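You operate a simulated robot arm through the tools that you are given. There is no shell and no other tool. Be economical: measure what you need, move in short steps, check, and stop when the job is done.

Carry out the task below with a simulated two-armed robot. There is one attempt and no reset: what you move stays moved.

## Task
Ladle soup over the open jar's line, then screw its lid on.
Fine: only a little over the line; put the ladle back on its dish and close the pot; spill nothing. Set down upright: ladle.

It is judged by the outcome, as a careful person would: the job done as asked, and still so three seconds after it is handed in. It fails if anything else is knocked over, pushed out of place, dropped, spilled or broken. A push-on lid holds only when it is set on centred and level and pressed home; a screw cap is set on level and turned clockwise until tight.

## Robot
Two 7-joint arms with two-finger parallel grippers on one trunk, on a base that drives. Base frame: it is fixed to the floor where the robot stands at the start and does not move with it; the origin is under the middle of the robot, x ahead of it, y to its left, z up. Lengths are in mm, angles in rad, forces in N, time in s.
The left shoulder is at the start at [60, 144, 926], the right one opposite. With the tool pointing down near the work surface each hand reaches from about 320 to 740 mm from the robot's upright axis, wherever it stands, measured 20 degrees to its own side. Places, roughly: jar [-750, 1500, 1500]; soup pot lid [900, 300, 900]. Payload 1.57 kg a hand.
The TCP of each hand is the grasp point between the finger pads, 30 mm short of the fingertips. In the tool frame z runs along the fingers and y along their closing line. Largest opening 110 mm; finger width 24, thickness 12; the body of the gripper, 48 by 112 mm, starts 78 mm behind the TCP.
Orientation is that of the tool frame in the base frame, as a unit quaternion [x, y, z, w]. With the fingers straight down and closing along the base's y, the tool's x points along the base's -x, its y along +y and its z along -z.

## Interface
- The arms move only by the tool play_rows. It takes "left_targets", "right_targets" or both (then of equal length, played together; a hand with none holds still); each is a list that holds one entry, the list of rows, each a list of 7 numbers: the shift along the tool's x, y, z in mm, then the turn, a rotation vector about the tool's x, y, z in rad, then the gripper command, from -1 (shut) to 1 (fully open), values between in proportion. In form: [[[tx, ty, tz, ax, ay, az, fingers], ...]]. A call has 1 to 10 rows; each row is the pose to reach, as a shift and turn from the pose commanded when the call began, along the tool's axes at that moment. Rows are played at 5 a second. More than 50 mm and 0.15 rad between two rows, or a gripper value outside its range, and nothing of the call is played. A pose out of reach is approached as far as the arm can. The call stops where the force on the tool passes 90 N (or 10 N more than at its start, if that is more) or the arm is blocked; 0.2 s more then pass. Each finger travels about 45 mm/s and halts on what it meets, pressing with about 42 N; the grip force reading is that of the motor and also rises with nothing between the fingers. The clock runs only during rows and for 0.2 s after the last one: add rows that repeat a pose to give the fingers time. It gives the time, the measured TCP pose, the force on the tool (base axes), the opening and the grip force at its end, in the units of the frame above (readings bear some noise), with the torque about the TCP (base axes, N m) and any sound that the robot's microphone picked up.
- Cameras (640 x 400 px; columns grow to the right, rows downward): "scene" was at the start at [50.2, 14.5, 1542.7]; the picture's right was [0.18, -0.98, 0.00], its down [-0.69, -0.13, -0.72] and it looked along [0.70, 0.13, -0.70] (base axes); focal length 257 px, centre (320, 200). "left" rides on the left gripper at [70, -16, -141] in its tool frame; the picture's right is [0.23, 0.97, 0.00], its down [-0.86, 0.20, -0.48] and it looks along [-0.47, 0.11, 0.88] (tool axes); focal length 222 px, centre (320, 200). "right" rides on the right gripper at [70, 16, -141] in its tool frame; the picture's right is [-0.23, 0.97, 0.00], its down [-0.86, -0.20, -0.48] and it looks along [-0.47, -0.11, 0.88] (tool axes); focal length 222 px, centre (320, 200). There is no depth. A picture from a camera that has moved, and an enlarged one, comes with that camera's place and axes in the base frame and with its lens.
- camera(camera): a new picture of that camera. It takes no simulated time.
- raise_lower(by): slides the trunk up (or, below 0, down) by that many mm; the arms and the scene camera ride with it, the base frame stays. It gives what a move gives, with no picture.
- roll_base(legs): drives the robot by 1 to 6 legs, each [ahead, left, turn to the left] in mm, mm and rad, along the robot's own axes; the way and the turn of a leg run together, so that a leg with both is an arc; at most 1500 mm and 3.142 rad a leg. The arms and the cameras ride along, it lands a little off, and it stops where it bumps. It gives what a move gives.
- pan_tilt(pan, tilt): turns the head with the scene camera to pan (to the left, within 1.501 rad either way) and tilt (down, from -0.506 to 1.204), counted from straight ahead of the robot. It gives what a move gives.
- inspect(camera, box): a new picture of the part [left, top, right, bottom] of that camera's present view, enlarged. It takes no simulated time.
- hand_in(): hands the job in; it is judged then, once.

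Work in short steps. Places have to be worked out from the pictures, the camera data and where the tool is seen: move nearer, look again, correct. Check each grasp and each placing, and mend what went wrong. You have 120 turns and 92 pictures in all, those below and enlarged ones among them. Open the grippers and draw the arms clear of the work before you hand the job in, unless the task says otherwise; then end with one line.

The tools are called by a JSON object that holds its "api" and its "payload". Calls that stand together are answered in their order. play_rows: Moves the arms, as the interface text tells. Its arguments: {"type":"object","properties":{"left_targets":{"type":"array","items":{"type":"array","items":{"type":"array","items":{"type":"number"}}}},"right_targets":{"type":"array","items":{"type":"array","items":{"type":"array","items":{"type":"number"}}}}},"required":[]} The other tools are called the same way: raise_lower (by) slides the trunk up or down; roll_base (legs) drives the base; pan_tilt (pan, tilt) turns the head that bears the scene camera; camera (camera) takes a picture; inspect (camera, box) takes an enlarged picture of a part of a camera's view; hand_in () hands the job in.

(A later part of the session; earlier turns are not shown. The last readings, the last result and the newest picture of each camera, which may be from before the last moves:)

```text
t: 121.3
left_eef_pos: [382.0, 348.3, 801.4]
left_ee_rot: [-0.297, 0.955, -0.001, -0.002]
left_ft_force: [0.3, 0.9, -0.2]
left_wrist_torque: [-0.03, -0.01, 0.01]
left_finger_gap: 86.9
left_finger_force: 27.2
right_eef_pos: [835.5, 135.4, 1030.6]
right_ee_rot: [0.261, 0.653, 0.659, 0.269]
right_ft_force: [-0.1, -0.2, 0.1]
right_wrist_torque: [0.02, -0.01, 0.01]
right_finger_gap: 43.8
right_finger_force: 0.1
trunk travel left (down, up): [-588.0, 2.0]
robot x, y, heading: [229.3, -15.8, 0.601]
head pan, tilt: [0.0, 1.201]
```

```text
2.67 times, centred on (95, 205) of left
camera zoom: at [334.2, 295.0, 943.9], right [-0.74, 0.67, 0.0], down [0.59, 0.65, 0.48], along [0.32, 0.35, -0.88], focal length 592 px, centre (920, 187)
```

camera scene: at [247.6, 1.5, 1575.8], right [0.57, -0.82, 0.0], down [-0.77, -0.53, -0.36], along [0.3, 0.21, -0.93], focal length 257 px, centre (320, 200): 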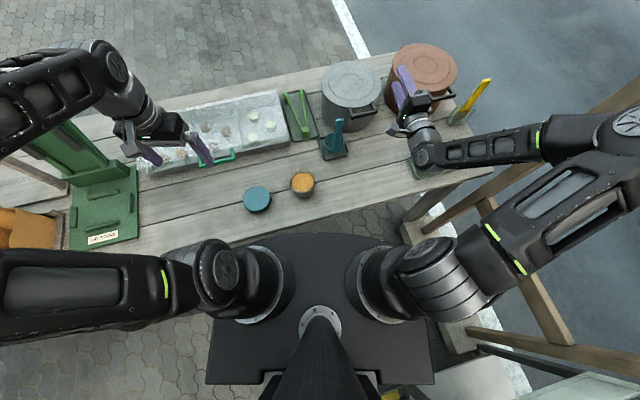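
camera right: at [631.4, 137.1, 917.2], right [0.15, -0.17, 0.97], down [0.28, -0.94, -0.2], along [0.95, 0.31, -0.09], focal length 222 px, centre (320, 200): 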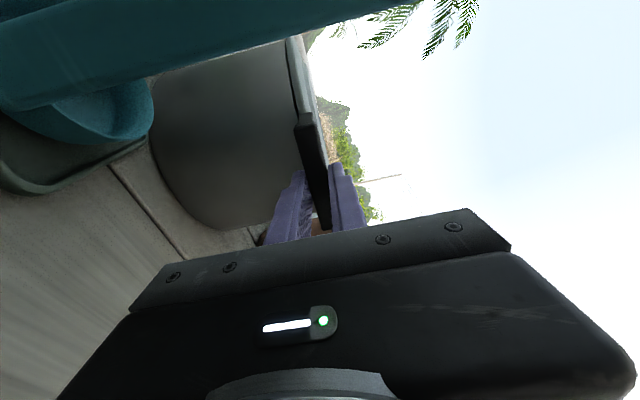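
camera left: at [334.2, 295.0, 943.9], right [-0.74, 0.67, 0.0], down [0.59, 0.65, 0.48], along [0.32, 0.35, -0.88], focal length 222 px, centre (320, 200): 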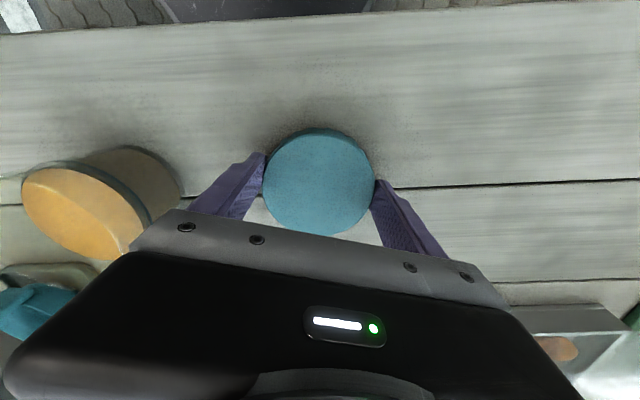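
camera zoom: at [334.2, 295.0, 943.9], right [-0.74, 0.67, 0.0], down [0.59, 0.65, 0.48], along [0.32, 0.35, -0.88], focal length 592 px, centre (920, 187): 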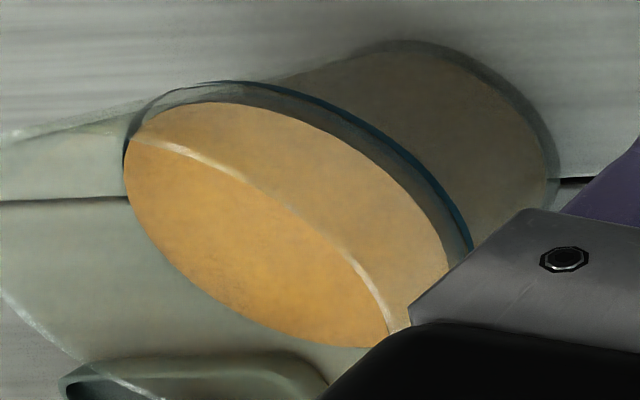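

The ring's far side is hidden beneath the soup, so the level is just over the line. I lift the lid and carry it over the jar.

{"api": "play_rows", "payload": {"left_targets": [[[0, 0, -30, 0, 0, 0, -1], [0, 0, -70, 0, 0, 0, -1], [0, 0, -110, 0, 0, 0, -1], [0, 0, -128, 0, 0, 0, -1], [-10, -35, -128, 0, 0, 0, -1], [-20, -70, -128, 0, 0, 0, -1], [-30, -105, -128, 0, 0, 0, -1], [-40, -140, -128, 0, 0, 0, -1], [-43.4, -151.6, -128, 0, 0, 0, -1], [-43.4, -151.6, -128, 0, 0, 0, -1]]]}}

{"api": "inspect", "payload": {"camera": "scene", "box": [250, 140, 360, 220]}}

{"api": "camera", "payload": {"camera": "left"}}

```text
t: 123.5
left_eef_pos: [505.9, 247.7, 928.7]
left_ee_rot: [-0.298, 0.955, 0.0, 0.0]
left_ft_force: [0.0, 0.1, 0.0]
left_wrist_torque: [-0.01, -0.01, 0.02]
left_finger_gap: 85.7
left_finger_force: 41.8
right_eef_pos: [834.7, 135.8, 1032.0]
right_ee_rot: [0.261, 0.652, 0.66, 0.269]
right_ft_force: [0.6, 0.0, 0.4]
right_wrist_torque: [0.04, 0.01, 0.01]
right_finger_gap: 43.8
right_finger_force: 0.1
trunk travel left (down, up): [-588.0, 2.0]
robot x, y, heading: [228.9, -10.7, 0.605]
head pan, tilt: [0.0, 1.201]
```

```text
5.00 times, centred on (305, 180) of scene
camera zoom: at [248.7, 1.3, 1575.9], right [0.57, -0.82, 0.0], down [-0.77, -0.53, -0.36], along [0.3, 0.21, -0.93], focal length 1285 px, centre (395, 300)
```

zoom: 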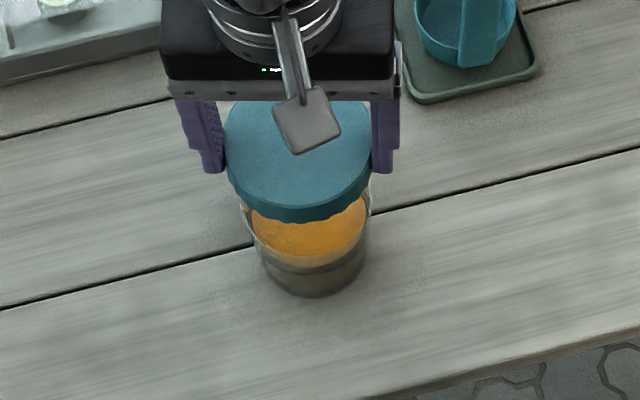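

```text
10 pictures are left
camera left: at [458.5, 194.7, 1070.9], right [-0.74, 0.67, 0.0], down [0.59, 0.65, 0.48], along [0.32, 0.35, -0.88], focal length 222 px, centre (320, 200)
```

left: 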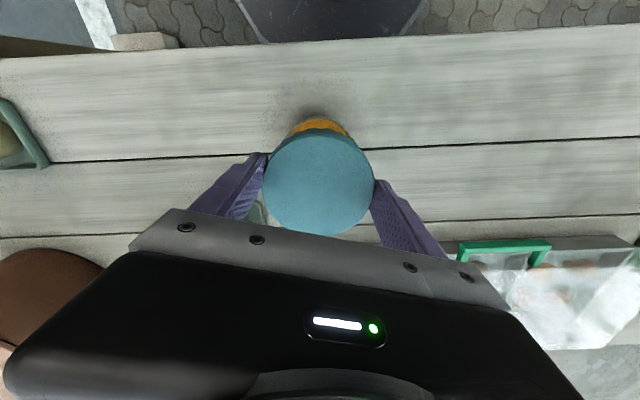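

Lid and jar are aligned within about 2 mm. I first turn the hand back counter-clockwise for wrist range while lowering to just above the rim.

{"api": "play_rows", "payload": {"left_targets": [[[0, 0, 6, 0, 0, -0.14, -1], [0, 0, 12, 0, 0, -0.28, -1], [0, 0, 16, 0, 0, -0.42, -1], [0, 0, 20, 0, 0, -0.56, -1], [0, 0, 24, 0, 0, -0.7, -1], [0, 0, 27, 0, 0, -0.84, -1], [0, 0, 30, 0, 0, -0.98, -1], [0, 0, 30, 0, 0, -1.1, -1], [0, 0, 30, 0, 0, -1.1, -1]]]}}

{"api": "inspect", "payload": {"camera": "scene", "box": [260, 150, 350, 215]}}

```text
t: 125.5
left_eef_pos: [505.2, 249.0, 900.9]
left_ee_rot: [0.753, -0.659, 0.001, 0.0]
left_ft_force: [-0.6, -0.1, -0.1]
left_wrist_torque: [-0.02, 0.0, 0.01]
left_finger_gap: 85.7
left_finger_force: 42.0
right_eef_pos: [835.6, 135.8, 1031.0]
right_ee_rot: [0.261, 0.652, 0.659, 0.269]
right_ft_force: [0.2, -0.2, 0.4]
right_wrist_torque: [-0.02, 0.0, 0.02]
right_finger_gap: 43.9
right_finger_force: 0.0
trunk travel left (down, up): [-588.0, 2.0]
robot x, y, heading: [227.6, -12.6, 0.603]
head pan, tilt: [0.0, 1.201]
```

```text
6.15 times, centred on (305, 182) of scene
camera zoom: at [248.8, 1.4, 1575.9], right [0.57, -0.82, 0.0], down [-0.77, -0.53, -0.36], along [0.3, 0.21, -0.93], focal length 1581 px, centre (412, 308)
```

zoom: 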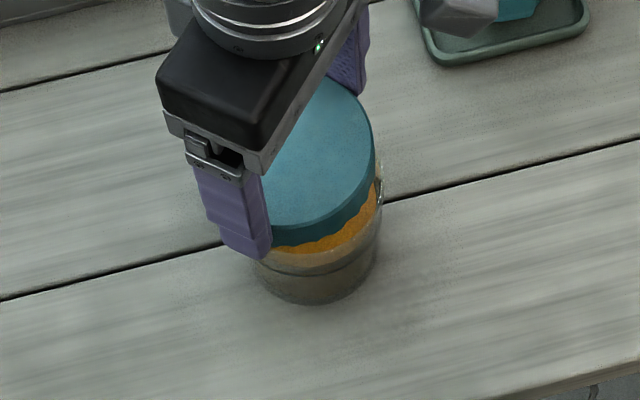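

Careful comparison shows the lid about 5 mm left of the jar axis after turning. I correct that and verify in the scene zoom.

{"api": "play_rows", "payload": {"left_targets": [[[2, -1.5, 0, 0, 0, 0, -1], [4.3, -3, 0, 0, 0, 0, -1], [4.3, -3, 0, 0, 0, 0, -1]]]}}

{"api": "inspect", "payload": {"camera": "scene", "box": [280, 160, 330, 205]}}

```text
t: 126.3
left_eef_pos: [507.0, 244.7, 900.3]
left_ee_rot: [0.753, -0.658, -0.001, 0.002]
left_ft_force: [1.2, -0.5, -0.5]
left_wrist_torque: [0.02, -0.03, 0.02]
left_finger_gap: 85.8
left_finger_force: 42.3
right_eef_pos: [835.4, 136.1, 1031.4]
right_ee_rot: [0.261, 0.652, 0.66, 0.269]
right_ft_force: [-0.4, -0.5, 0.3]
right_wrist_torque: [-0.04, 0.01, -0.02]
right_finger_gap: 44.3
right_finger_force: 0.2
trunk travel left (down, up): [-588.0, 2.0]
robot x, y, heading: [226.9, -14.6, 0.604]
head pan, tilt: [0.0, 1.201]
```

```text
8.89 times, centred on (305, 182) of scene
camera zoom: at [248.8, 1.3, 1575.9], right [0.57, -0.82, 0.0], down [-0.77, -0.53, -0.36], along [0.3, 0.21, -0.93], focal length 2284 px, centre (453, 356)
```

zoom: 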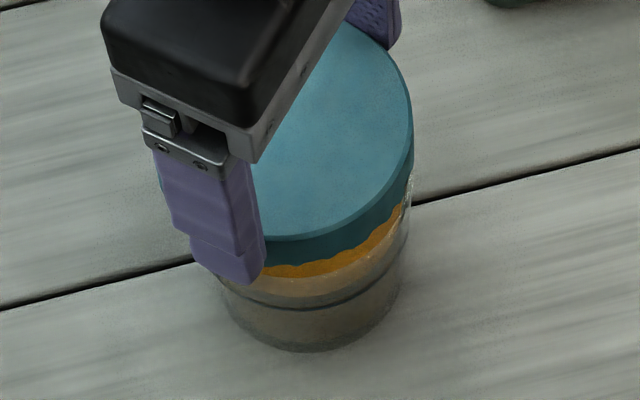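

Now within about 2 mm. After a tiny tweak I lower gently onto the rim.

{"api": "play_rows", "payload": {"left_targets": [[[0.2, -1.8, 2, 0, 0, 0, -1], [0.2, -1.8, 5, 0, 0, 0, -1], [0.2, -1.8, 8, 0, 0, 0, -1], [0.2, -1.8, 10, 0, 0, 0, -1], [0.2, -1.8, 10, 0, 0, 0, -1]]]}}

```text
t: 127.5
left_eef_pos: [509.0, 245.0, 888.4]
left_ee_rot: [0.752, -0.659, -0.001, 0.0]
left_ft_force: [0.3, -0.9, -0.7]
left_wrist_torque: [-0.01, 0.01, 0.0]
left_finger_gap: 85.8
left_finger_force: 41.6
right_eef_pos: [835.8, 135.6, 1030.4]
right_ee_rot: [0.261, 0.652, 0.66, 0.268]
right_ft_force: [-0.4, -0.1, -0.7]
right_wrist_torque: [-0.02, 0.0, -0.02]
right_finger_gap: 44.1
right_finger_force: 0.1
trunk travel left (down, up): [-588.0, 2.0]
robot x, y, heading: [228.2, -13.9, 0.605]
head pan, tilt: [0.0, 1.201]
```

No contact yet. I go lower in small steps.

{"api": "play_rows", "payload": {"left_targets": [[[0, 0, 2, 0, 0, 0, -1], [0, 0, 4, 0, 0, 0, -1], [0, 0, 6, 0, 0, 0, -1], [0, 0, 6, 0, 0, 0, -1]]]}}

```text
t: 128.5
left_eef_pos: [510.7, 244.2, 884.0]
left_ee_rot: [0.753, -0.658, 0.0, 0.001]
left_ft_force: [-0.4, -0.3, -1.1]
left_wrist_torque: [-0.02, 0.0, 0.02]
left_finger_gap: 85.8
left_finger_force: 42.2
right_eef_pos: [836.4, 135.8, 1031.1]
right_ee_rot: [0.261, 0.652, 0.659, 0.269]
right_ft_force: [0.3, 0.1, -1.0]
right_wrist_torque: [0.02, 0.0, 0.02]
right_finger_gap: 44.1
right_finger_force: 0.1
trunk travel left (down, up): [-588.0, 2.0]
robot x, y, heading: [229.4, -10.8, 0.607]
head pan, tilt: [0.0, 1.201]
```

Still free; the skirt is probably around the rim. Lower further.

{"api": "play_rows", "payload": {"left_targets": [[[0, 0, 2, 0, 0, 0, -1], [0, 0, 4, 0, 0, 0, -1], [0, 0, 6, 0, 0, 0, -1], [0, 0, 8, 0, 0, 0, -1], [0, 0, 8, 0, 0, 0, -1]]]}}

{"api": "inspect", "payload": {"camera": "scene", "box": [280, 160, 330, 205]}}

```text
t: 129.7
left_eef_pos: [509.0, 244.1, 873.2]
left_ee_rot: [0.752, -0.659, -0.001, 0.0]
left_ft_force: [0.3, 0.4, 0.3]
left_wrist_torque: [0.04, 0.03, 0.0]
left_finger_gap: 85.6
left_finger_force: 42.1
right_eef_pos: [834.7, 135.7, 1031.4]
right_ee_rot: [0.261, 0.652, 0.659, 0.269]
right_ft_force: [1.0, -0.5, 0.3]
right_wrist_torque: [0.06, 0.02, 0.0]
right_finger_gap: 44.1
right_finger_force: 0.0
trunk travel left (down, up): [-588.0, 2.0]
robot x, y, heading: [228.7, -9.2, 0.602]
head pan, tilt: [0.0, 1.201]
```

```text
8.89 times, centred on (305, 182) of scene
camera zoom: at [248.8, 1.3, 1575.9], right [0.57, -0.82, 0.0], down [-0.77, -0.53, -0.36], along [0.3, 0.21, -0.93], focal length 2284 px, centre (453, 356)
```

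zoom: 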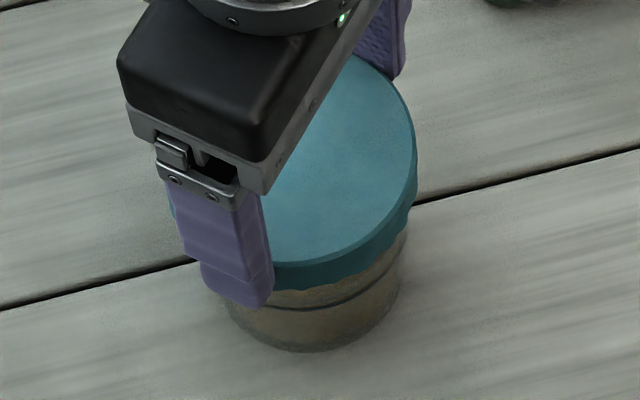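

The lid is well centred over the jar mouth. A few more mm down to find contact.

{"api": "play_rows", "payload": {"left_targets": [[[0, 0, 1.5, 0, 0, 0, -1], [0, 0, 3, 0, 0, 0, -1], [0, 0, 4.5, 0, 0, 0, -1], [0, 0, 4.5, 0, 0, 0, -1]]]}}

```text
t: 130.7
left_eef_pos: [509.7, 243.8, 870.2]
left_ee_rot: [0.753, -0.659, 0.0, 0.0]
left_ft_force: [-2.4, -1.7, 20.7]
left_wrist_torque: [-0.33, 0.2, 0.03]
left_finger_gap: 85.6
left_finger_force: 41.8
right_eef_pos: [834.8, 135.0, 1032.2]
right_ee_rot: [0.26, 0.652, 0.659, 0.27]
right_ft_force: [-0.5, -0.1, 0.3]
right_wrist_torque: [0.0, -0.02, 0.0]
right_finger_gap: 44.1
right_finger_force: 0.0
trunk travel left (down, up): [-588.0, 2.0]
robot x, y, heading: [232.7, -12.3, 0.6]
head pan, tilt: [0.0, 1.201]
```

Contact (about 20 N down). I now turn clockwise, rotating about the lid's centre with a slight feed, and watch the torque.

{"api": "play_rows", "payload": {"left_targets": [[[0, 0.4, 0, 0, 0, 0.15, -1], [-0.1, 0.9, 0.1, 0, 0, 0.3, -1], [-0.3, 1.3, 0.2, 0, 0, 0.45, -1], [-0.5, 1.7, 0.3, 0, 0, 0.6, -1], [-0.8, 2, 0.4, 0, 0, 0.75, -1], [-1.1, 2.35, 0.5, 0, 0, 0.9, -1], [-1.5, 2.6, 0.6, 0, 0, 1.05, -1], [-1.9, 2.8, 0.7, 0, 0, 1.2, -1], [-2.3, 2.9, 0.8, 0, 0, 1.35, -1], [-2.3, 2.9, 0.8, 0, 0, 1.35, -1]]]}}

```text
t: 132.9
left_eef_pos: [507.0, 247.7, 871.0]
left_ee_rot: [-0.174, 0.985, 0.001, 0.001]
left_ft_force: [-3.9, 3.1, 11.6]
left_wrist_torque: [0.24, 0.17, 0.08]
left_finger_gap: 85.7
left_finger_force: 41.6
right_eef_pos: [835.5, 136.0, 1030.8]
right_ee_rot: [0.261, 0.652, 0.659, 0.269]
right_ft_force: [0.3, 0.4, 0.1]
right_wrist_torque: [0.0, -0.02, -0.01]
right_finger_gap: 43.8
right_finger_force: 0.1
trunk travel left (down, up): [-588.0, 2.0]
robot x, y, heading: [228.6, -14.6, 0.6]
head pan, tilt: [0.0, 1.201]
```

Turning with low torque. I continue clockwise with a little more feed.

{"api": "play_rows", "payload": {"left_targets": [[[0, 0.4, 0.3, 0, 0, 0.15, -1], [-0.1, 0.9, 0.6, 0, 0, 0.3, -1], [-0.3, 1.3, 0.9, 0, 0, 0.45, -1], [-0.5, 1.7, 1.2, 0, 0, 0.6, -1], [-0.8, 2, 1.5, 0, 0, 0.75, -1], [-1.1, 2.35, 1.7, 0, 0, 0.9, -1], [-1.5, 2.6, 1.9, 0, 0, 1.05, -1], [-1.9, 2.8, 2.1, 0, 0, 1.2, -1], [-2.3, 2.9, 2.2, 0, 0, 1.35, -1], [-2.3, 2.9, 2.2, 0, 0, 1.35, -1]]]}}

```text
t: 135.1
left_eef_pos: [509.1, 247.2, 869.3]
left_ee_rot: [0.481, 0.877, 0.0, 0.001]
left_ft_force: [7.4, -6.7, 31.3]
left_wrist_torque: [-0.98, -0.33, 0.02]
left_finger_gap: 85.8
left_finger_force: 42.4
right_eef_pos: [835.1, 134.9, 1031.5]
right_ee_rot: [0.261, 0.652, 0.659, 0.269]
right_ft_force: [0.4, -0.4, -0.2]
right_wrist_torque: [-0.04, 0.02, -0.01]
right_finger_gap: 44.0
right_finger_force: 0.1
trunk travel left (down, up): [-588.0, 2.0]
robot x, y, heading: [225.8, -12.1, 0.606]
head pan, tilt: [0.0, 1.201]
```

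About 2.7 rad turned, still loose. I continue further if the wrist allows.

{"api": "play_rows", "payload": {"left_targets": [[[0, 0.4, 0, 0, 0, 0.15, -1], [-0.1, 0.9, 0, 0, 0, 0.3, -1], [-0.3, 1.3, 0, 0, 0, 0.45, -1], [-0.5, 1.7, 0.1, 0, 0, 0.6, -1], [-0.8, 2, 0.2, 0, 0, 0.75, -1], [-1.1, 2.35, 0.3, 0, 0, 0.9, -1], [-1.5, 2.6, 0.4, 0, 0, 1.05, -1], [-1.5, 2.6, 0.4, 0, 0, 1.05, -1]]]}}

{"api": "inspect", "payload": {"camera": "scene", "box": [280, 155, 340, 205]}}

```text
t: 136.9
left_eef_pos: [510.7, 247.7, 867.8]
left_ee_rot: [0.855, 0.518, 0.001, 0.0]
left_ft_force: [-1.6, -2.1, 40.8]
left_wrist_torque: [-0.15, 0.31, -0.03]
left_finger_gap: 85.7
left_finger_force: 41.7
right_eef_pos: [833.9, 135.7, 1032.1]
right_ee_rot: [0.259, 0.652, 0.66, 0.27]
right_ft_force: [0.5, 0.4, -0.1]
right_wrist_torque: [0.02, 0.02, 0.02]
right_finger_gap: 44.1
right_finger_force: 0.0
trunk travel left (down, up): [-588.0, 2.0]
robot x, y, heading: [225.6, -13.1, 0.605]
head pan, tilt: [0.0, 1.201]
```

```text
8.00 times, centred on (310, 180) of scene
camera zoom: at [246.7, -0.6, 1576.0], right [0.57, -0.82, 0.0], down [-0.77, -0.53, -0.36], along [0.3, 0.21, -0.93], focal length 2056 px, centre (400, 360)
```

zoom: 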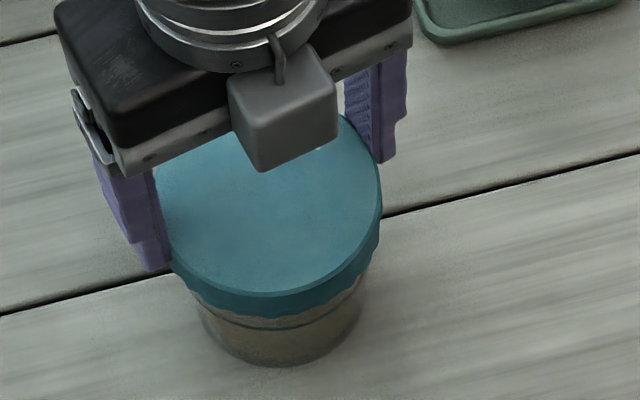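

Torque is still near zero after about 3.75 rad, with 40 N of down force. I ease off, open, and wind the wrist back for a fresh grip.

{"api": "play_rows", "payload": {"left_targets": [[[0, 0, -1.5, 0, 0, 0, -1], [0, 0, -1.5, 0, 0, 0, 1], [0, 0, -1.5, 0, 0, 0, 1], [-3, 0, -1.5, 0, 0, -0.15, 1], [-3, 0, -1.5, 0, 0, -0.3, 1], [-3, 0, -1.5, 0, 0, -0.45, 1], [-3, 0, -1.5, 0, 0, -0.6, 1], [-3, 0, -1.5, 0, 0, -0.75, 1], [-3, 0, -1.5, 0, 0, -0.9, 1], [-3, 0, -1.5, 0, 0, -1.05, 1]]]}}

{"api": "play_rows", "payload": {"left_targets": [[[0, 0, 0, 0, 0, -0.15, 1], [0, 0, 0, 0, 0, -0.3, 1], [0, 0, 0, 0, 0, -0.45, 1], [0, 0, 0, 0, 0, -0.6, 1], [0, 0, 0, 0, 0, -0.75, 1], [0, 0, 0, 0, 0, -0.9, 1], [0, 0, 0, 0, 0, -1.05, 1], [0, 0, 0, 0, 0, -1.2, 1], [0, 0, 0, 0, 0, -1.35, 1]]]}}

{"api": "play_rows", "payload": {"left_targets": [[[0, 0, 0, 0, 0, -0.15, 1], [0, 0, 0, 0, 0, -0.3, 1], [0, 0, 0, 0, 0, -0.45, 1], [0, 0, 0, 0, 0, -0.6, 1], [0, 0, 0, 0, 0, -0.75, 1], [0, 0, 0, 0, 0, -0.9, 1], [0, 0, 0, 0, 0, -1.05, 1], [0, 0, 0, 0, 0, -1.2, 1], [0, 0, 0, 0, 0, -1.35, 1]]]}}

{"api": "camera", "payload": {"camera": "left"}}

```text
t: 139.1
left_eef_pos: [510.1, 246.8, 869.5]
left_ee_rot: [0.478, 0.879, 0.0, -0.001]
left_ft_force: [-0.1, -1.0, 0.2]
left_wrist_torque: [-0.01, 0.03, 0.0]
left_finger_gap: 110.2
left_finger_force: 0.0
right_eef_pos: [837.0, 135.5, 1030.7]
right_ee_rot: [0.261, 0.652, 0.659, 0.269]
right_ft_force: [0.4, 0.9, 0.1]
right_wrist_torque: [0.08, 0.0, 0.0]
right_finger_gap: 44.2
right_finger_force: 0.2
trunk travel left (down, up): [-588.0, 2.0]
robot x, y, heading: [228.0, -13.9, 0.606]
head pan, tilt: [0.0, 1.201]
```

```text
t: 141.1
left_eef_pos: [508.8, 246.0, 868.6]
left_ee_rot: [-0.177, 0.984, 0.0, 0.0]
left_ft_force: [-0.5, 0.6, -0.7]
left_wrist_torque: [-0.01, -0.01, 0.01]
left_finger_gap: 110.2
left_finger_force: 0.0
right_eef_pos: [836.1, 135.1, 1030.3]
right_ee_rot: [0.261, 0.652, 0.659, 0.269]
right_ft_force: [0.6, 0.4, 0.0]
right_wrist_torque: [-0.01, 0.02, 0.01]
right_finger_gap: 44.3
right_finger_force: 0.1
trunk travel left (down, up): [-588.0, 2.0]
robot x, y, heading: [228.2, -14.3, 0.605]
head pan, tilt: [0.0, 1.201]
```

```text
t: 143.1
left_eef_pos: [510.1, 246.9, 870.2]
left_ee_rot: [0.754, -0.657, 0.0, 0.001]
left_ft_force: [-1.0, 0.4, 0.6]
left_wrist_torque: [-0.01, 0.0, 0.0]
left_finger_gap: 110.0
left_finger_force: 0.2
right_eef_pos: [835.9, 135.7, 1031.1]
right_ee_rot: [0.26, 0.652, 0.659, 0.269]
right_ft_force: [-0.4, -0.4, -0.2]
right_wrist_torque: [0.01, 0.0, 0.0]
right_finger_gap: 44.1
right_finger_force: 0.0
trunk travel left (down, up): [-588.0, 2.0]
robot x, y, heading: [226.5, -12.4, 0.603]
head pan, tilt: [0.0, 1.201]
```

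```text
5 pictures are left
camera left: at [535.8, 180.4, 1011.4], right [-0.93, -0.36, 0.0], down [-0.31, 0.82, 0.48], along [-0.17, 0.45, -0.88], focal length 222 px, centre (320, 200)
```

left: 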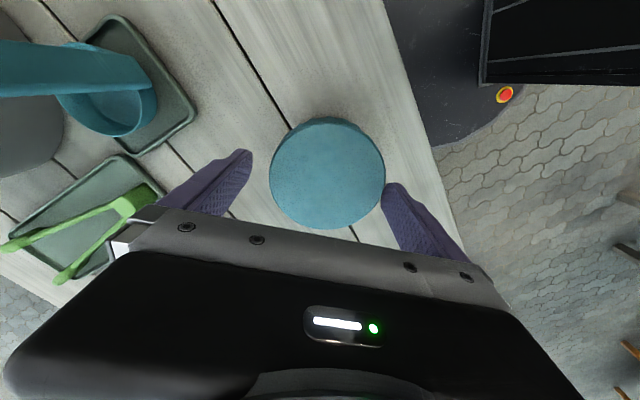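

The lid is about 6 mm off the finger midline, so I recentre, grip again and turn clockwise.

{"api": "play_rows", "payload": {"left_targets": [[[3, 6, 1, 0, 0, 0, 1], [3, 6, 1.5, 0, 0, 0, -1], [3, 6, 1.5, 0, 0, 0, -1], [3, 6, 1.5, 0, 0, 0, -1]]]}}

{"api": "play_rows", "payload": {"left_targets": [[[0, 0, 0, 0, 0, 0.15, -1], [0, 0, 0, 0, 0, 0.3, -1], [0, 0, 0.1, 0, 0, 0.45, -1], [0, 0, 0.2, 0, 0, 0.6, -1], [0, 0, 0.3, 0, 0, 0.75, -1], [0, 0, 0.4, 0, 0, 0.9, -1], [0, 0, 0.5, 0, 0, 1.05, -1], [0, 0, 0.6, 0, 0, 1.2, -1], [0, 0, 0.7, 0, 0, 1.35, -1]]]}}

```text
t: 144.1
left_eef_pos: [504.4, 243.9, 867.3]
left_ee_rot: [0.753, -0.658, 0.0, 0.0]
left_ft_force: [1.3, 0.5, 1.3]
left_wrist_torque: [0.02, -0.1, 0.0]
left_finger_gap: 87.2
left_finger_force: 27.5
right_eef_pos: [835.5, 136.0, 1031.5]
right_ee_rot: [0.261, 0.652, 0.659, 0.269]
right_ft_force: [-0.1, 0.5, -0.5]
right_wrist_torque: [-0.03, 0.02, -0.01]
right_finger_gap: 44.2
right_finger_force: 0.1
trunk travel left (down, up): [-588.0, 2.0]
robot x, y, heading: [228.7, -13.7, 0.607]
head pan, tilt: [0.0, 1.201]
```

```text
t: 146.1
left_eef_pos: [503.8, 243.1, 867.5]
left_ee_rot: [-0.175, 0.985, 0.0, 0.0]
left_ft_force: [-0.4, -0.4, 10.4]
left_wrist_torque: [0.04, 0.02, 0.09]
left_finger_gap: 86.3
left_finger_force: 42.3
right_eef_pos: [834.8, 136.2, 1031.6]
right_ee_rot: [0.26, 0.652, 0.66, 0.269]
right_ft_force: [0.0, -1.0, 0.5]
right_wrist_torque: [0.01, -0.05, -0.03]
right_finger_gap: 43.8
right_finger_force: 0.0
trunk travel left (down, up): [-588.0, 2.0]
robot x, y, heading: [226.9, -12.8, 0.604]
head pan, tilt: [0.0, 1.201]
```

Now centred with minimal side force. I keep turning clockwise through the rest of the wrist range.

{"api": "play_rows", "payload": {"left_targets": [[[0, 0, 0.1, 0, 0, 0.15, -1], [0, 0, 0.2, 0, 0, 0.3, -1], [0, 0, 0.3, 0, 0, 0.45, -1], [0, 0, 0.4, 0, 0, 0.6, -1], [0, 0, 0.5, 0, 0, 0.75, -1], [0, 0, 0.6, 0, 0, 0.9, -1], [0, 0, 0.7, 0, 0, 1.05, -1], [0, 0, 0.8, 0, 0, 1.2, -1], [0, 0, 0.9, 0, 0, 1.35, -1]]]}}

{"api": "play_rows", "payload": {"left_targets": [[[0, 0, 0.1, 0, 0, 0.15, -1], [0, 0, 0.2, 0, 0, 0.3, -1], [0, 0, 0.3, 0, 0, 0.45, -1], [0, 0, 0.4, 0, 0, 0.6, -1], [0, 0, 0.5, 0, 0, 0.75, -1], [0, 0, 0.6, 0, 0, 0.9, -1], [0, 0, 0.7, 0, 0, 1.05, -1]]]}}

```text
t: 148.1
left_eef_pos: [503.3, 242.6, 867.1]
left_ee_rot: [0.48, 0.877, 0.001, 0.0]
left_ft_force: [0.1, -0.3, 20.9]
left_wrist_torque: [-0.03, -0.02, 0.22]
left_finger_gap: 86.5
left_finger_force: 42.1
right_eef_pos: [834.2, 136.2, 1032.2]
right_ee_rot: [0.261, 0.652, 0.659, 0.269]
right_ft_force: [0.4, -0.2, -0.2]
right_wrist_torque: [-0.01, 0.02, 0.01]
right_finger_gap: 44.0
right_finger_force: 0.1
trunk travel left (down, up): [-588.0, 2.0]
robot x, y, heading: [225.9, -9.4, 0.607]
head pan, tilt: [0.0, 1.201]
```

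```text
t: 149.7
left_eef_pos: [502.1, 243.8, 865.2]
left_ee_rot: [0.855, 0.519, 0.0, 0.0]
left_ft_force: [-1.0, 0.2, 28.8]
left_wrist_torque: [0.0, 0.03, 0.3]
left_finger_gap: 86.3
left_finger_force: 41.9
right_eef_pos: [833.6, 136.0, 1032.2]
right_ee_rot: [0.261, 0.652, 0.659, 0.268]
right_ft_force: [0.2, -0.1, 0.6]
right_wrist_torque: [-0.02, 0.0, 0.01]
right_finger_gap: 44.0
right_finger_force: 0.1
trunk travel left (down, up): [-588.0, 2.0]
robot x, y, heading: [228.3, -15.2, 0.606]
head pan, tilt: [0.0, 1.201]
```

Torque just follows the down force, so it may be tight already. I test by lifting a few millimetres: if screwed on, the jar's weight will show.

{"api": "play_rows", "payload": {"left_targets": [[[0, 0, -2, 0, 0, 0, -1], [0, 0, -4, 0, 0, 0, -1], [0, 0, -6, 0, 0, 0, -1], [0, 0, -6, 0, 0, 0, -1], [0, 0, -6, 0, 0, 0, -1]]]}}

```text
t: 150.9
left_eef_pos: [503.2, 244.3, 870.5]
left_ee_rot: [0.854, 0.52, -0.001, 0.001]
left_ft_force: [-0.9, 0.1, -2.0]
left_wrist_torque: [0.02, -0.03, -0.01]
left_finger_gap: 86.6
left_finger_force: 42.2
right_eef_pos: [836.0, 136.2, 1030.7]
right_ee_rot: [0.261, 0.653, 0.658, 0.269]
right_ft_force: [0.6, -0.4, 0.7]
right_wrist_torque: [0.01, 0.0, 0.0]
right_finger_gap: 44.0
right_finger_force: 0.1
trunk travel left (down, up): [-588.0, 2.0]
robot x, y, heading: [227.4, -11.9, 0.603]
head pan, tilt: [0.0, 1.201]
```

The reading is ambiguous (−2 N), so I use one picture to see whether the lid or the whole jar rose.

{"api": "inspect", "payload": {"camera": "scene", "box": [280, 155, 340, 205]}}

```text
8.00 times, centred on (310, 180) of scene
camera zoom: at [248.9, 1.4, 1575.9], right [0.57, -0.82, 0.0], down [-0.77, -0.53, -0.36], along [0.3, 0.21, -0.93], focal length 2056 px, centre (400, 360)
```

zoom: 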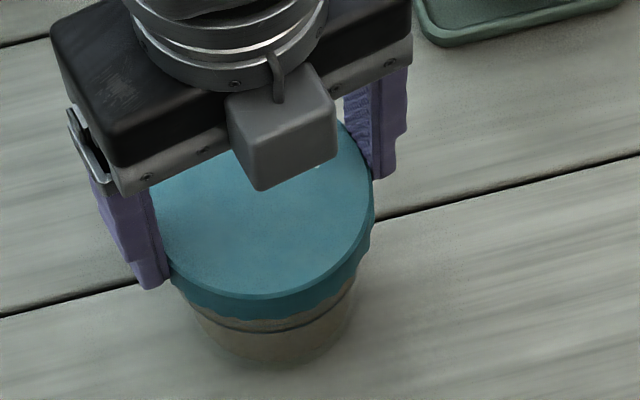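

The picture isn't conclusive. I lift another 12 mm slowly; either the jar's weight or a free lid will be clear.

{"api": "play_rows", "payload": {"left_targets": [[[0, 0, -3, 0, 0, 0, -1], [0, 0, -6, 0, 0, 0, -1], [0, 0, -9, 0, 0, 0, -1], [0, 0, -12, 0, 0, 0, -1], [0, 0, -12, 0, 0, 0, -1]]]}}

{"api": "inspect", "payload": {"camera": "scene", "box": [280, 155, 340, 205]}}

```text
t: 152.1
left_eef_pos: [504.1, 244.6, 883.2]
left_ee_rot: [0.854, 0.52, -0.001, 0.001]
left_ft_force: [-0.1, 0.5, -2.3]
left_wrist_torque: [0.0, 0.01, -0.03]
left_finger_gap: 86.5
left_finger_force: 42.0
right_eef_pos: [835.8, 135.2, 1032.1]
right_ee_rot: [0.26, 0.652, 0.659, 0.269]
right_ft_force: [0.4, 0.1, 0.0]
right_wrist_torque: [0.01, -0.02, -0.02]
right_finger_gap: 44.1
right_finger_force: 0.0
trunk travel left (down, up): [-588.0, 2.0]
robot x, y, heading: [228.6, -14.8, 0.602]
head pan, tilt: [0.0, 1.201]
```

```text
8.00 times, centred on (310, 180) of scene
camera zoom: at [248.9, 1.4, 1575.9], right [0.57, -0.82, 0.0], down [-0.77, -0.53, -0.36], along [0.3, 0.21, -0.93], focal length 2056 px, centre (400, 360)
```

zoom: 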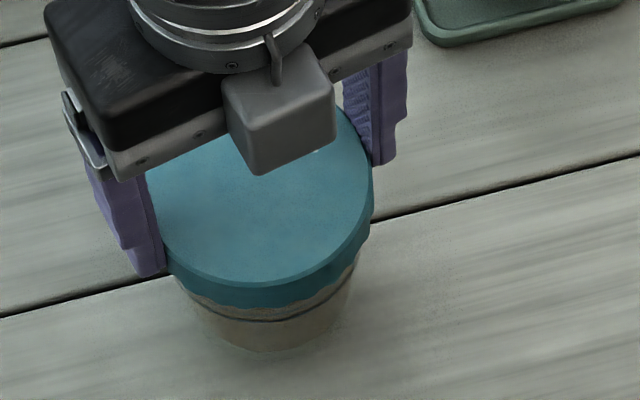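

The whole jar rose with the lid, so it is threaded on. I set it back down at the same spot and give a firm final clockwise twist under more pressure.

{"api": "play_rows", "payload": {"left_targets": [[[0, 0, 4, 0, 0, 0, -1], [0, 0, 9, 0, 0, 0, -1], [0, 0, 13, 0, 0, 0, -1], [0, 0, 16, 0, 0, 0, -1], [0, 0, 19, 0, 0, 0, -1], [0, 0, 20.5, 0, 0, 0, -1], [0, 0, 20.5, 0, 0, 0.12, -1], [0, 0, 20.5, 0, 0, 0.24, -1], [0, 0, 20.5, 0, 0, 0.36, -1], [0, 0, 20.5, 0, 0, 0.48, -1]]]}}

```text
t: 154.3
left_eef_pos: [503.2, 241.2, 864.0]
left_ee_rot: [0.954, 0.301, 0.002, 0.0]
left_ft_force: [1.6, -1.9, 52.7]
left_wrist_torque: [-0.08, -0.12, 0.36]
left_finger_gap: 86.5
left_finger_force: 41.9
right_eef_pos: [834.4, 133.8, 1031.9]
right_ee_rot: [0.26, 0.651, 0.66, 0.269]
right_ft_force: [0.3, 0.2, -0.1]
right_wrist_torque: [0.0, 0.04, -0.02]
right_finger_gap: 43.8
right_finger_force: 0.0
trunk travel left (down, up): [-588.0, 2.0]
robot x, y, heading: [227.4, -11.5, 0.604]
head pan, tilt: [0.0, 1.201]
```

Torque is rising to about 0.36 N·m. To be sure it is tight, I lift the jar slightly by its lid, wind back, set it down, and twist firmly once more.

{"api": "play_rows", "payload": {"left_targets": [[[0, 0, -5, 0, 0, 0, -1], [0, 0, -12, 0, 0, 0, -1], [0, 0, -12, 0, 0, -0.14, -1], [0, 0, -12, 0, 0, -0.28, -1], [0, 0, -12, 0, 0, -0.42, -1], [0, 0, -12, 0, 0, -0.56, -1], [0, 0, -12, 0, 0, -0.7, -1], [0, 0, -12, 0, 0, -0.84, -1], [0, 0, -12, 0, 0, -0.98, -1], [0, 0, -12, 0, 0, -1.12, -1]]]}}

{"api": "play_rows", "payload": {"left_targets": [[[0, 0, 0, 0, 0, -0.14, -1], [0, 0, 0, 0, 0, -0.28, -1], [0, 0, 0, 0, 0, -0.42, -1], [0, 0, 0, 0, 0, -0.56, -1], [0, 0, 0, 0, 0, -0.7, -1], [0, 0, 0, 0, 0, -0.84, -1], [0, 0, 0, 0, 0, -0.98, -1], [0, 0, 0, 0, 0, -1.12, -1], [0, 0, 0, 0, 0, -1.12, -1]]]}}

{"api": "play_rows", "payload": {"left_targets": [[[0, 0, 4, 0, 0, 0, -1], [0, 0, 8, 0, 0, 0, -1], [0, 0, 11, 0, 0, 0, -1], [0, 0, 13, 0, 0, 0, -1], [0, 0, 13, 0, 0, 0.14, -1], [0, 0, 13, 0, 0, 0.28, -1], [0, 0, 13, 0, 0, 0.42, -1], [0, 0, 13, 0, 0, 0.56, -1], [0, 0, 13, 0, 0, 0.7, -1], [0, 0, 13, 0, 0, 0.84, -1]]]}}

{"api": "play_rows", "payload": {"left_targets": [[[0, 0, 0, 0, 0, 0.14, -1], [0, 0, 0, 0, 0, 0.28, -1], [0, 0, 0, 0, 0, 0.42, -1], [0, 0, 0, 0, 0, 0.56, -1], [0, 0, 0, 0, 0, 0.7, -1], [0, 0, 0, 0, 0, 0.84, -1], [0, 0, 0, 0, 0, 0.98, -1], [0, 0, 0, 0, 0, 1.12, -1]]]}}

```text
t: 156.5
left_eef_pos: [503.7, 242.9, 874.8]
left_ee_rot: [0.645, 0.764, 0.0, 0.0]
left_ft_force: [-0.5, 0.3, -3.0]
left_wrist_torque: [-0.03, 0.01, -0.04]
left_finger_gap: 86.0
left_finger_force: 42.0
right_eef_pos: [835.9, 136.4, 1029.5]
right_ee_rot: [0.261, 0.653, 0.659, 0.269]
right_ft_force: [0.2, -0.2, 0.1]
right_wrist_torque: [0.02, 0.01, -0.02]
right_finger_gap: 43.8
right_finger_force: 0.1
trunk travel left (down, up): [-588.0, 2.0]
robot x, y, heading: [230.0, -15.9, 0.605]
head pan, tilt: [0.0, 1.201]
```

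```text
t: 158.5
left_eef_pos: [503.8, 244.4, 875.2]
left_ee_rot: [0.142, 0.99, -0.001, 0.0]
left_ft_force: [-0.7, 0.4, -3.3]
left_wrist_torque: [-0.03, -0.01, 0.0]
left_finger_gap: 86.6
left_finger_force: 42.3
right_eef_pos: [835.6, 135.8, 1030.1]
right_ee_rot: [0.261, 0.653, 0.658, 0.269]
right_ft_force: [0.0, -1.0, 0.3]
right_wrist_torque: [-0.02, -0.01, 0.02]
right_finger_gap: 44.3
right_finger_force: 0.1
trunk travel left (down, up): [-588.0, 2.0]
robot x, y, heading: [230.2, -17.0, 0.606]
head pan, tilt: [0.0, 1.201]
```

```text
t: 160.7
left_eef_pos: [503.7, 243.3, 864.4]
left_ee_rot: [0.535, 0.845, 0.002, 0.0]
left_ft_force: [2.7, 0.8, 47.2]
left_wrist_torque: [-0.04, -0.28, 0.41]
left_finger_gap: 86.3
left_finger_force: 41.7
right_eef_pos: [833.7, 134.6, 1032.8]
right_ee_rot: [0.261, 0.651, 0.66, 0.269]
right_ft_force: [0.4, 0.4, -0.5]
right_wrist_torque: [-0.01, 0.03, 0.03]
right_finger_gap: 43.9
right_finger_force: 0.1
trunk travel left (down, up): [-588.0, 2.0]
robot x, y, heading: [226.4, -15.4, 0.603]
head pan, tilt: [0.0, 1.201]
```

```text
t: 162.5
left_eef_pos: [503.5, 243.2, 863.1]
left_ee_rot: [0.902, 0.432, 0.001, -0.001]
left_ft_force: [0.2, -1.2, 41.0]
left_wrist_torque: [-0.05, -0.1, 0.3]
left_finger_gap: 86.2
left_finger_force: 42.6
right_eef_pos: [833.8, 134.3, 1032.2]
right_ee_rot: [0.261, 0.652, 0.659, 0.269]
right_ft_force: [0.8, 0.4, -0.3]
right_wrist_torque: [0.0, -0.02, 0.01]
right_finger_gap: 44.0
right_finger_force: 0.0
trunk travel left (down, up): [-588.0, 2.0]
robot x, y, heading: [227.6, -10.2, 0.601]
head pan, tilt: [0.0, 1.201]
```

The lid may still have been advancing slightly. I repeat the wind-back and firm twist once more and compare readings.

{"api": "play_rows", "payload": {"left_targets": [[[0, 0, -5, 0, 0, 0, -1], [0, 0, -12, 0, 0, 0, -1], [0, 0, -12, 0, 0, -0.14, -1], [0, 0, -12, 0, 0, -0.28, -1], [0, 0, -12, 0, 0, -0.42, -1], [0, 0, -12, 0, 0, -0.56, -1], [0, 0, -12, 0, 0, -0.7, -1], [0, 0, -12, 0, 0, -0.84, -1], [0, 0, -12, 0, 0, -0.98, -1], [0, 0, -12, 0, 0, -1.12, -1]]]}}

{"api": "play_rows", "payload": {"left_targets": [[[0, 0, 0, 0, 0, -0.14, -1], [0, 0, 0, 0, 0, -0.28, -1], [0, 0, 0, 0, 0, -0.42, -1], [0, 0, 0, 0, 0, -0.56, -1], [0, 0, 0, 0, 0, -0.7, -1], [0, 0, 0, 0, 0, -0.84, -1], [0, 0, 0, 0, 0, -0.98, -1], [0, 0, 0, 0, 0, -1.12, -1], [0, 0, 0, 0, 0, -1.12, -1]]]}}

{"api": "play_rows", "payload": {"left_targets": [[[0, 0, 4, 0, 0, 0, -1], [0, 0, 8, 0, 0, 0, -1], [0, 0, 11, 0, 0, 0, -1], [0, 0, 12.5, 0, 0, 0, -1], [0, 0, 12.5, 0, 0, 0.14, -1], [0, 0, 12.5, 0, 0, 0.28, -1], [0, 0, 12.5, 0, 0, 0.42, -1], [0, 0, 12.5, 0, 0, 0.56, -1], [0, 0, 12.5, 0, 0, 0.7, -1], [0, 0, 12.5, 0, 0, 0.84, -1]]]}}

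{"api": "play_rows", "payload": {"left_targets": [[[0, 0, 0, 0, 0, 0.14, -1], [0, 0, 0, 0, 0, 0.28, -1], [0, 0, 0, 0, 0, 0.42, -1], [0, 0, 0, 0, 0, 0.56, -1], [0, 0, 0, 0, 0, 0.7, -1], [0, 0, 0, 0, 0, 0.84, -1], [0, 0, 0, 0, 0, 0.98, -1], [0, 0, 0, 0, 0, 1.12, -1], [0, 0, 0, 0, 0, 1.26, -1], [0, 0, 0, 0, 0, 1.4, -1]]]}}

```text
t: 164.7
left_eef_pos: [503.8, 244.6, 872.5]
left_ee_rot: [0.533, 0.846, 0.0, -0.001]
left_ft_force: [0.3, -0.4, -3.6]
left_wrist_torque: [-0.01, -0.03, 0.0]
left_finger_gap: 86.1
left_finger_force: 42.3
right_eef_pos: [836.0, 135.9, 1030.9]
right_ee_rot: [0.26, 0.653, 0.659, 0.269]
right_ft_force: [-0.7, 0.5, 0.0]
right_wrist_torque: [-0.02, -0.03, 0.0]
right_finger_gap: 43.8
right_finger_force: 0.1
trunk travel left (down, up): [-588.0, 2.0]
robot x, y, heading: [222.9, -17.0, 0.603]
head pan, tilt: [0.0, 1.201]
```

```text
t: 166.7
left_eef_pos: [504.9, 244.3, 874.0]
left_ee_rot: [0.003, 1.0, 0.0, -0.001]
left_ft_force: [0.3, -0.2, -3.2]
left_wrist_torque: [0.0, -0.02, 0.0]
left_finger_gap: 86.4
left_finger_force: 41.2
right_eef_pos: [834.8, 136.4, 1031.5]
right_ee_rot: [0.262, 0.653, 0.659, 0.268]
right_ft_force: [-0.2, -0.1, 0.7]
right_wrist_torque: [0.0, -0.03, 0.02]
right_finger_gap: 44.1
right_finger_force: 0.1
trunk travel left (down, up): [-588.0, 2.0]
robot x, y, heading: [228.8, -14.0, 0.602]
head pan, tilt: [0.0, 1.201]
```

```text
t: 168.9
left_eef_pos: [503.9, 242.8, 863.4]
left_ee_rot: [0.413, 0.911, 0.001, 0.0]
left_ft_force: [2.1, -0.9, 33.8]
left_wrist_torque: [-0.1, -0.08, 0.31]
left_finger_gap: 86.0
left_finger_force: 41.9
right_eef_pos: [834.5, 134.9, 1031.5]
right_ee_rot: [0.261, 0.652, 0.659, 0.269]
right_ft_force: [-0.4, -0.2, -0.4]
right_wrist_torque: [0.02, 0.01, 0.01]
right_finger_gap: 44.0
right_finger_force: 0.0
trunk travel left (down, up): [-588.0, 2.0]
robot x, y, heading: [230.3, -12.2, 0.603]
head pan, tilt: [0.0, 1.201]
```

```text
t: 171.1
left_eef_pos: [503.0, 243.8, 861.9]
left_ee_rot: [0.902, 0.432, 0.0, 0.0]
left_ft_force: [1.2, -0.4, 21.7]
left_wrist_torque: [-0.06, -0.11, 0.2]
left_finger_gap: 86.1
left_finger_force: 42.1
right_eef_pos: [834.8, 134.6, 1029.8]
right_ee_rot: [0.261, 0.652, 0.66, 0.269]
right_ft_force: [0.5, -0.4, -0.5]
right_wrist_torque: [0.02, -0.01, -0.03]
right_finger_gap: 44.2
right_finger_force: 0.1
trunk travel left (down, up): [-588.0, 2.0]
robot x, y, heading: [227.5, -12.1, 0.605]
head pan, tilt: [0.0, 1.201]
```

The down force bleeds off as I turn, so the lid is still screwing down. I do another full cycle with slight feed.

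{"api": "play_rows", "payload": {"left_targets": [[[0, 0, -5, 0, 0, 0, -1], [0, 0, -12, 0, 0, 0, -1], [0, 0, -12, 0, 0, -0.14, -1], [0, 0, -12, 0, 0, -0.28, -1], [0, 0, -12, 0, 0, -0.42, -1], [0, 0, -12, 0, 0, -0.56, -1], [0, 0, -12, 0, 0, -0.7, -1], [0, 0, -12, 0, 0, -0.84, -1], [0, 0, -12, 0, 0, -0.98, -1], [0, 0, -12, 0, 0, -1.12, -1]]]}}

{"api": "play_rows", "payload": {"left_targets": [[[0, 0, 0, 0, 0, -0.14, -1], [0, 0, 0, 0, 0, -0.28, -1], [0, 0, 0, 0, 0, -0.42, -1], [0, 0, 0, 0, 0, -0.56, -1], [0, 0, 0, 0, 0, -0.7, -1], [0, 0, 0, 0, 0, -0.84, -1], [0, 0, 0, 0, 0, -0.98, -1], [0, 0, 0, 0, 0, -1.12, -1], [0, 0, 0, 0, 0, -1.26, -1]]]}}

{"api": "play_rows", "payload": {"left_targets": [[[0, 0, 0, 0, 0, -0.14, -1], [0, 0, 0, 0, 0, -0.28, -1], [0, 0, 0, 0, 0, -0.42, -1], [0, 0, 0, 0, 0, -0.56, -1], [0, 0, 0, 0, 0, -0.7, -1], [0, 0, 0, 0, 0, -0.84, -1], [0, 0, 0, 0, 0, -0.98, -1], [0, 0, 0, 0, 0, -1.12, -1], [0, 0, 0, 0, 0, -1.12, -1]]]}}

{"api": "play_rows", "payload": {"left_targets": [[[0, 0, 4, 0, 0, 0, -1], [0, 0, 8, 0, 0, 0, -1], [0, 0, 11, 0, 0, 0, -1], [0, 0, 12.5, 0, 0, 0, -1], [0, 0, 12.5, 0, 0, 0.14, -1], [0, 0, 12.5, 0, 0, 0.28, -1], [0, 0, 12.5, 0, 0, 0.42, -1], [0, 0, 12.5, 0, 0, 0.56, -1], [0, 0, 12.5, 0, 0, 0.7, -1], [0, 0, 12.5, 0, 0, 0.84, -1]]]}}

{"api": "play_rows", "payload": {"left_targets": [[[0, 0, 0.1, 0, 0, 0.14, -1], [0, 0, 0.1, 0, 0, 0.28, -1], [0, 0, 0.2, 0, 0, 0.42, -1], [0, 0, 0.2, 0, 0, 0.56, -1], [0, 0, 0.3, 0, 0, 0.7, -1], [0, 0, 0.3, 0, 0, 0.84, -1], [0, 0, 0.4, 0, 0, 0.98, -1], [0, 0, 0.4, 0, 0, 1.12, -1], [0, 0, 0.5, 0, 0, 1.26, -1], [0, 0, 0.5, 0, 0, 1.4, -1]]]}}

{"api": "play_rows", "payload": {"left_targets": [[[0, 0, 0.1, 0, 0, 0.14, -1], [0, 0, 0.1, 0, 0, 0.28, -1], [0, 0, 0.2, 0, 0, 0.42, -1], [0, 0, 0.2, 0, 0, 0.56, -1], [0, 0, 0.3, 0, 0, 0.7, -1], [0, 0, 0.3, 0, 0, 0.84, -1], [0, 0, 0.4, 0, 0, 0.98, -1], [0, 0, 0.4, 0, 0, 1.12, -1], [0, 0, 0.5, 0, 0, 1.26, -1]]]}}

```text
t: 173.3
left_eef_pos: [503.7, 243.2, 873.3]
left_ee_rot: [0.533, 0.846, -0.002, -0.001]
left_ft_force: [-0.7, -0.2, -2.8]
left_wrist_torque: [0.01, 0.0, 0.0]
left_finger_gap: 86.3
left_finger_force: 41.8
right_eef_pos: [835.5, 137.1, 1031.8]
right_ee_rot: [0.26, 0.652, 0.659, 0.269]
right_ft_force: [-0.2, 0.0, -0.3]
right_wrist_torque: [-0.02, 0.02, 0.01]
right_finger_gap: 44.2
right_finger_force: 0.0
trunk travel left (down, up): [-588.0, 2.0]
robot x, y, heading: [227.0, -10.3, 0.605]
head pan, tilt: [0.0, 1.201]
```

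```text
t: 175.3
left_eef_pos: [504.4, 243.7, 873.8]
left_ee_rot: [-0.067, 0.998, 0.0, -0.001]
left_ft_force: [0.1, 0.1, -3.0]
left_wrist_torque: [-0.01, -0.01, -0.02]
left_finger_gap: 85.9
left_finger_force: 41.7
right_eef_pos: [835.6, 136.2, 1030.4]
right_ee_rot: [0.261, 0.652, 0.66, 0.269]
right_ft_force: [1.1, 0.2, 0.3]
right_wrist_torque: [0.01, -0.04, -0.01]
right_finger_gap: 43.8
right_finger_force: 0.0
trunk travel left (down, up): [-588.0, 2.0]
robot x, y, heading: [230.9, -13.8, 0.603]
head pan, tilt: [0.0, 1.201]
```

```text
t: 177.3
left_eef_pos: [503.3, 243.9, 873.7]
left_ee_rot: [-0.587, 0.81, -0.001, -0.001]
left_ft_force: [0.7, 1.4, -3.6]
left_wrist_torque: [0.02, 0.05, -0.02]
left_finger_gap: 86.2
left_finger_force: 41.9
right_eef_pos: [835.0, 136.4, 1031.2]
right_ee_rot: [0.26, 0.653, 0.659, 0.268]
right_ft_force: [-0.8, 0.0, 0.1]
right_wrist_torque: [0.0, 0.01, 0.02]
right_finger_gap: 43.8
right_finger_force: 0.0
trunk travel left (down, up): [-588.0, 2.0]
robot x, y, heading: [228.0, -16.0, 0.606]
head pan, tilt: [0.0, 1.201]
```

```text
t: 179.5
left_eef_pos: [502.7, 241.5, 861.9]
left_ee_rot: [-0.204, 0.979, 0.0, 0.0]
left_ft_force: [0.8, -0.9, 27.0]
left_wrist_torque: [0.04, 0.0, 0.27]
left_finger_gap: 86.1
left_finger_force: 42.2
right_eef_pos: [833.2, 134.3, 1030.9]
right_ee_rot: [0.261, 0.652, 0.659, 0.269]
right_ft_force: [0.3, -0.6, -0.7]
right_wrist_torque: [-0.02, -0.01, 0.0]
right_finger_gap: 44.0
right_finger_force: 0.0
trunk travel left (down, up): [-588.0, 2.0]
robot x, y, heading: [228.1, -15.1, 0.602]
head pan, tilt: [0.0, 1.201]
```

```text
t: 181.7
left_eef_pos: [503.9, 244.1, 860.1]
left_ee_rot: [0.475, 0.88, 0.0, 0.0]
left_ft_force: [-0.1, -0.7, 32.0]
left_wrist_torque: [-0.01, 0.0, 0.28]
left_finger_gap: 86.0
left_finger_force: 41.9
right_eef_pos: [834.5, 134.4, 1031.3]
right_ee_rot: [0.26, 0.652, 0.659, 0.269]
right_ft_force: [0.3, -0.3, -0.5]
right_wrist_torque: [-0.01, 0.02, 0.0]
right_finger_gap: 44.1
right_finger_force: 0.0
trunk travel left (down, up): [-588.0, 2.0]
robot x, y, heading: [225.3, -17.4, 0.607]
head pan, tilt: [0.0, 1.201]
```

```text
t: 183.7
left_eef_pos: [503.3, 243.5, 860.2]
left_ee_rot: [0.902, 0.432, 0.0, 0.0]
left_ft_force: [0.0, 1.1, 26.6]
left_wrist_torque: [0.05, -0.03, 0.31]
left_finger_gap: 85.8
left_finger_force: 41.9
right_eef_pos: [834.8, 134.6, 1031.8]
right_ee_rot: [0.261, 0.652, 0.66, 0.269]
right_ft_force: [0.5, -0.6, 0.0]
right_wrist_torque: [0.0, 0.03, 0.01]
right_finger_gap: 44.0
right_finger_force: 0.0
trunk travel left (down, up): [-588.0, 2.0]
robot x, y, heading: [226.5, -13.2, 0.604]
head pan, tilt: [0.0, 1.201]
```

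I check the lid-to-line gap in the picture, to tell real thread advance from fingers sliding on the lid.

{"api": "inspect", "payload": {"camera": "scene", "box": [280, 155, 340, 205]}}

```text
8.00 times, centred on (310, 180) of scene
camera zoom: at [247.6, 0.3, 1575.9], right [0.57, -0.82, 0.0], down [-0.77, -0.53, -0.36], along [0.3, 0.21, -0.93], focal length 2056 px, centre (400, 360)
```

zoom: 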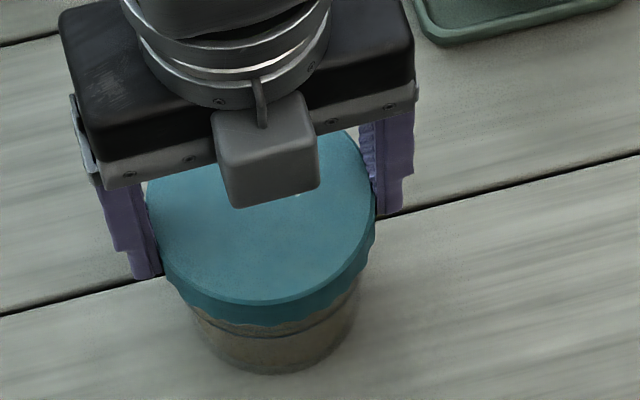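

The lid-to-line gap is unchanged, so the lid is bottomed: torque went from about 0.03 to over 0.4 N·m with the jar itself slipping on the table, meaning it is tight. I release and raise the left hand.

{"api": "play_rows", "payload": {"left_targets": [[[0, 0, -0.7, 0, 0, 0, -1], [0, 0, -0.7, 0, 0, 0, 0.9], [0, 0, -0.7, 0, 0, 0, 1], [0, 0, -0.7, 0, 0, 0, 1], [0, 0, -25, 0, 0, 0, 1], [0, 0, -60, 0, 0, 0, 1], [0, 0, -100, 0, 0, 0, 1], [0, 0, -140, 0, 0, 0, 1], [0, 0, -180, 0, 0, 0, 1]]]}}

{"api": "roll_base", "payload": {"legs": [[-180, -20, 0]]}}

{"api": "camera", "payload": {"camera": "scene"}}

```text
t: 185.7
left_eef_pos: [502.4, 243.4, 1040.0]
left_ee_rot: [0.902, 0.432, -0.001, 0.001]
left_ft_force: [0.3, -0.1, 0.7]
left_wrist_torque: [0.0, 0.0, 0.01]
left_finger_gap: 110.0
left_finger_force: 0.1
right_eef_pos: [834.6, 135.5, 1030.7]
right_ee_rot: [0.261, 0.653, 0.658, 0.269]
right_ft_force: [-1.0, 0.1, 0.0]
right_wrist_torque: [0.03, 0.02, 0.01]
right_finger_gap: 43.8
right_finger_force: 0.1
trunk travel left (down, up): [-588.0, 2.0]
robot x, y, heading: [229.4, -14.6, 0.596]
head pan, tilt: [0.0, 1.201]
```

```text
t: 187.3
left_eef_pos: [362.0, 120.8, 1040.8]
left_ee_rot: [0.902, 0.433, 0.0, 0.0]
left_ft_force: [-0.5, -0.3, 0.3]
left_wrist_torque: [0.02, -0.03, 0.01]
left_finger_gap: 109.9
left_finger_force: 0.0
right_eef_pos: [693.5, 14.1, 1032.1]
right_ee_rot: [0.26, 0.652, 0.659, 0.269]
right_ft_force: [-1.1, -1.5, 0.3]
right_wrist_torque: [-0.01, 0.0, 0.01]
right_finger_gap: 44.0
right_finger_force: 0.0
trunk travel left (down, up): [-588.0, 2.0]
robot x, y, heading: [84.8, -134.4, 0.605]
head pan, tilt: [0.0, 1.201]
```

```text
1 pictures are left
camera scene: at [106.6, -121.2, 1575.9], right [0.57, -0.82, 0.0], down [-0.77, -0.53, -0.36], along [0.3, 0.21, -0.93], focal length 257 px, centre (320, 200)
```

scene: 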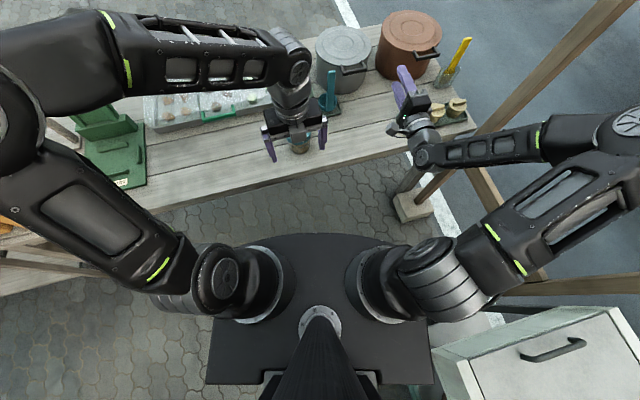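

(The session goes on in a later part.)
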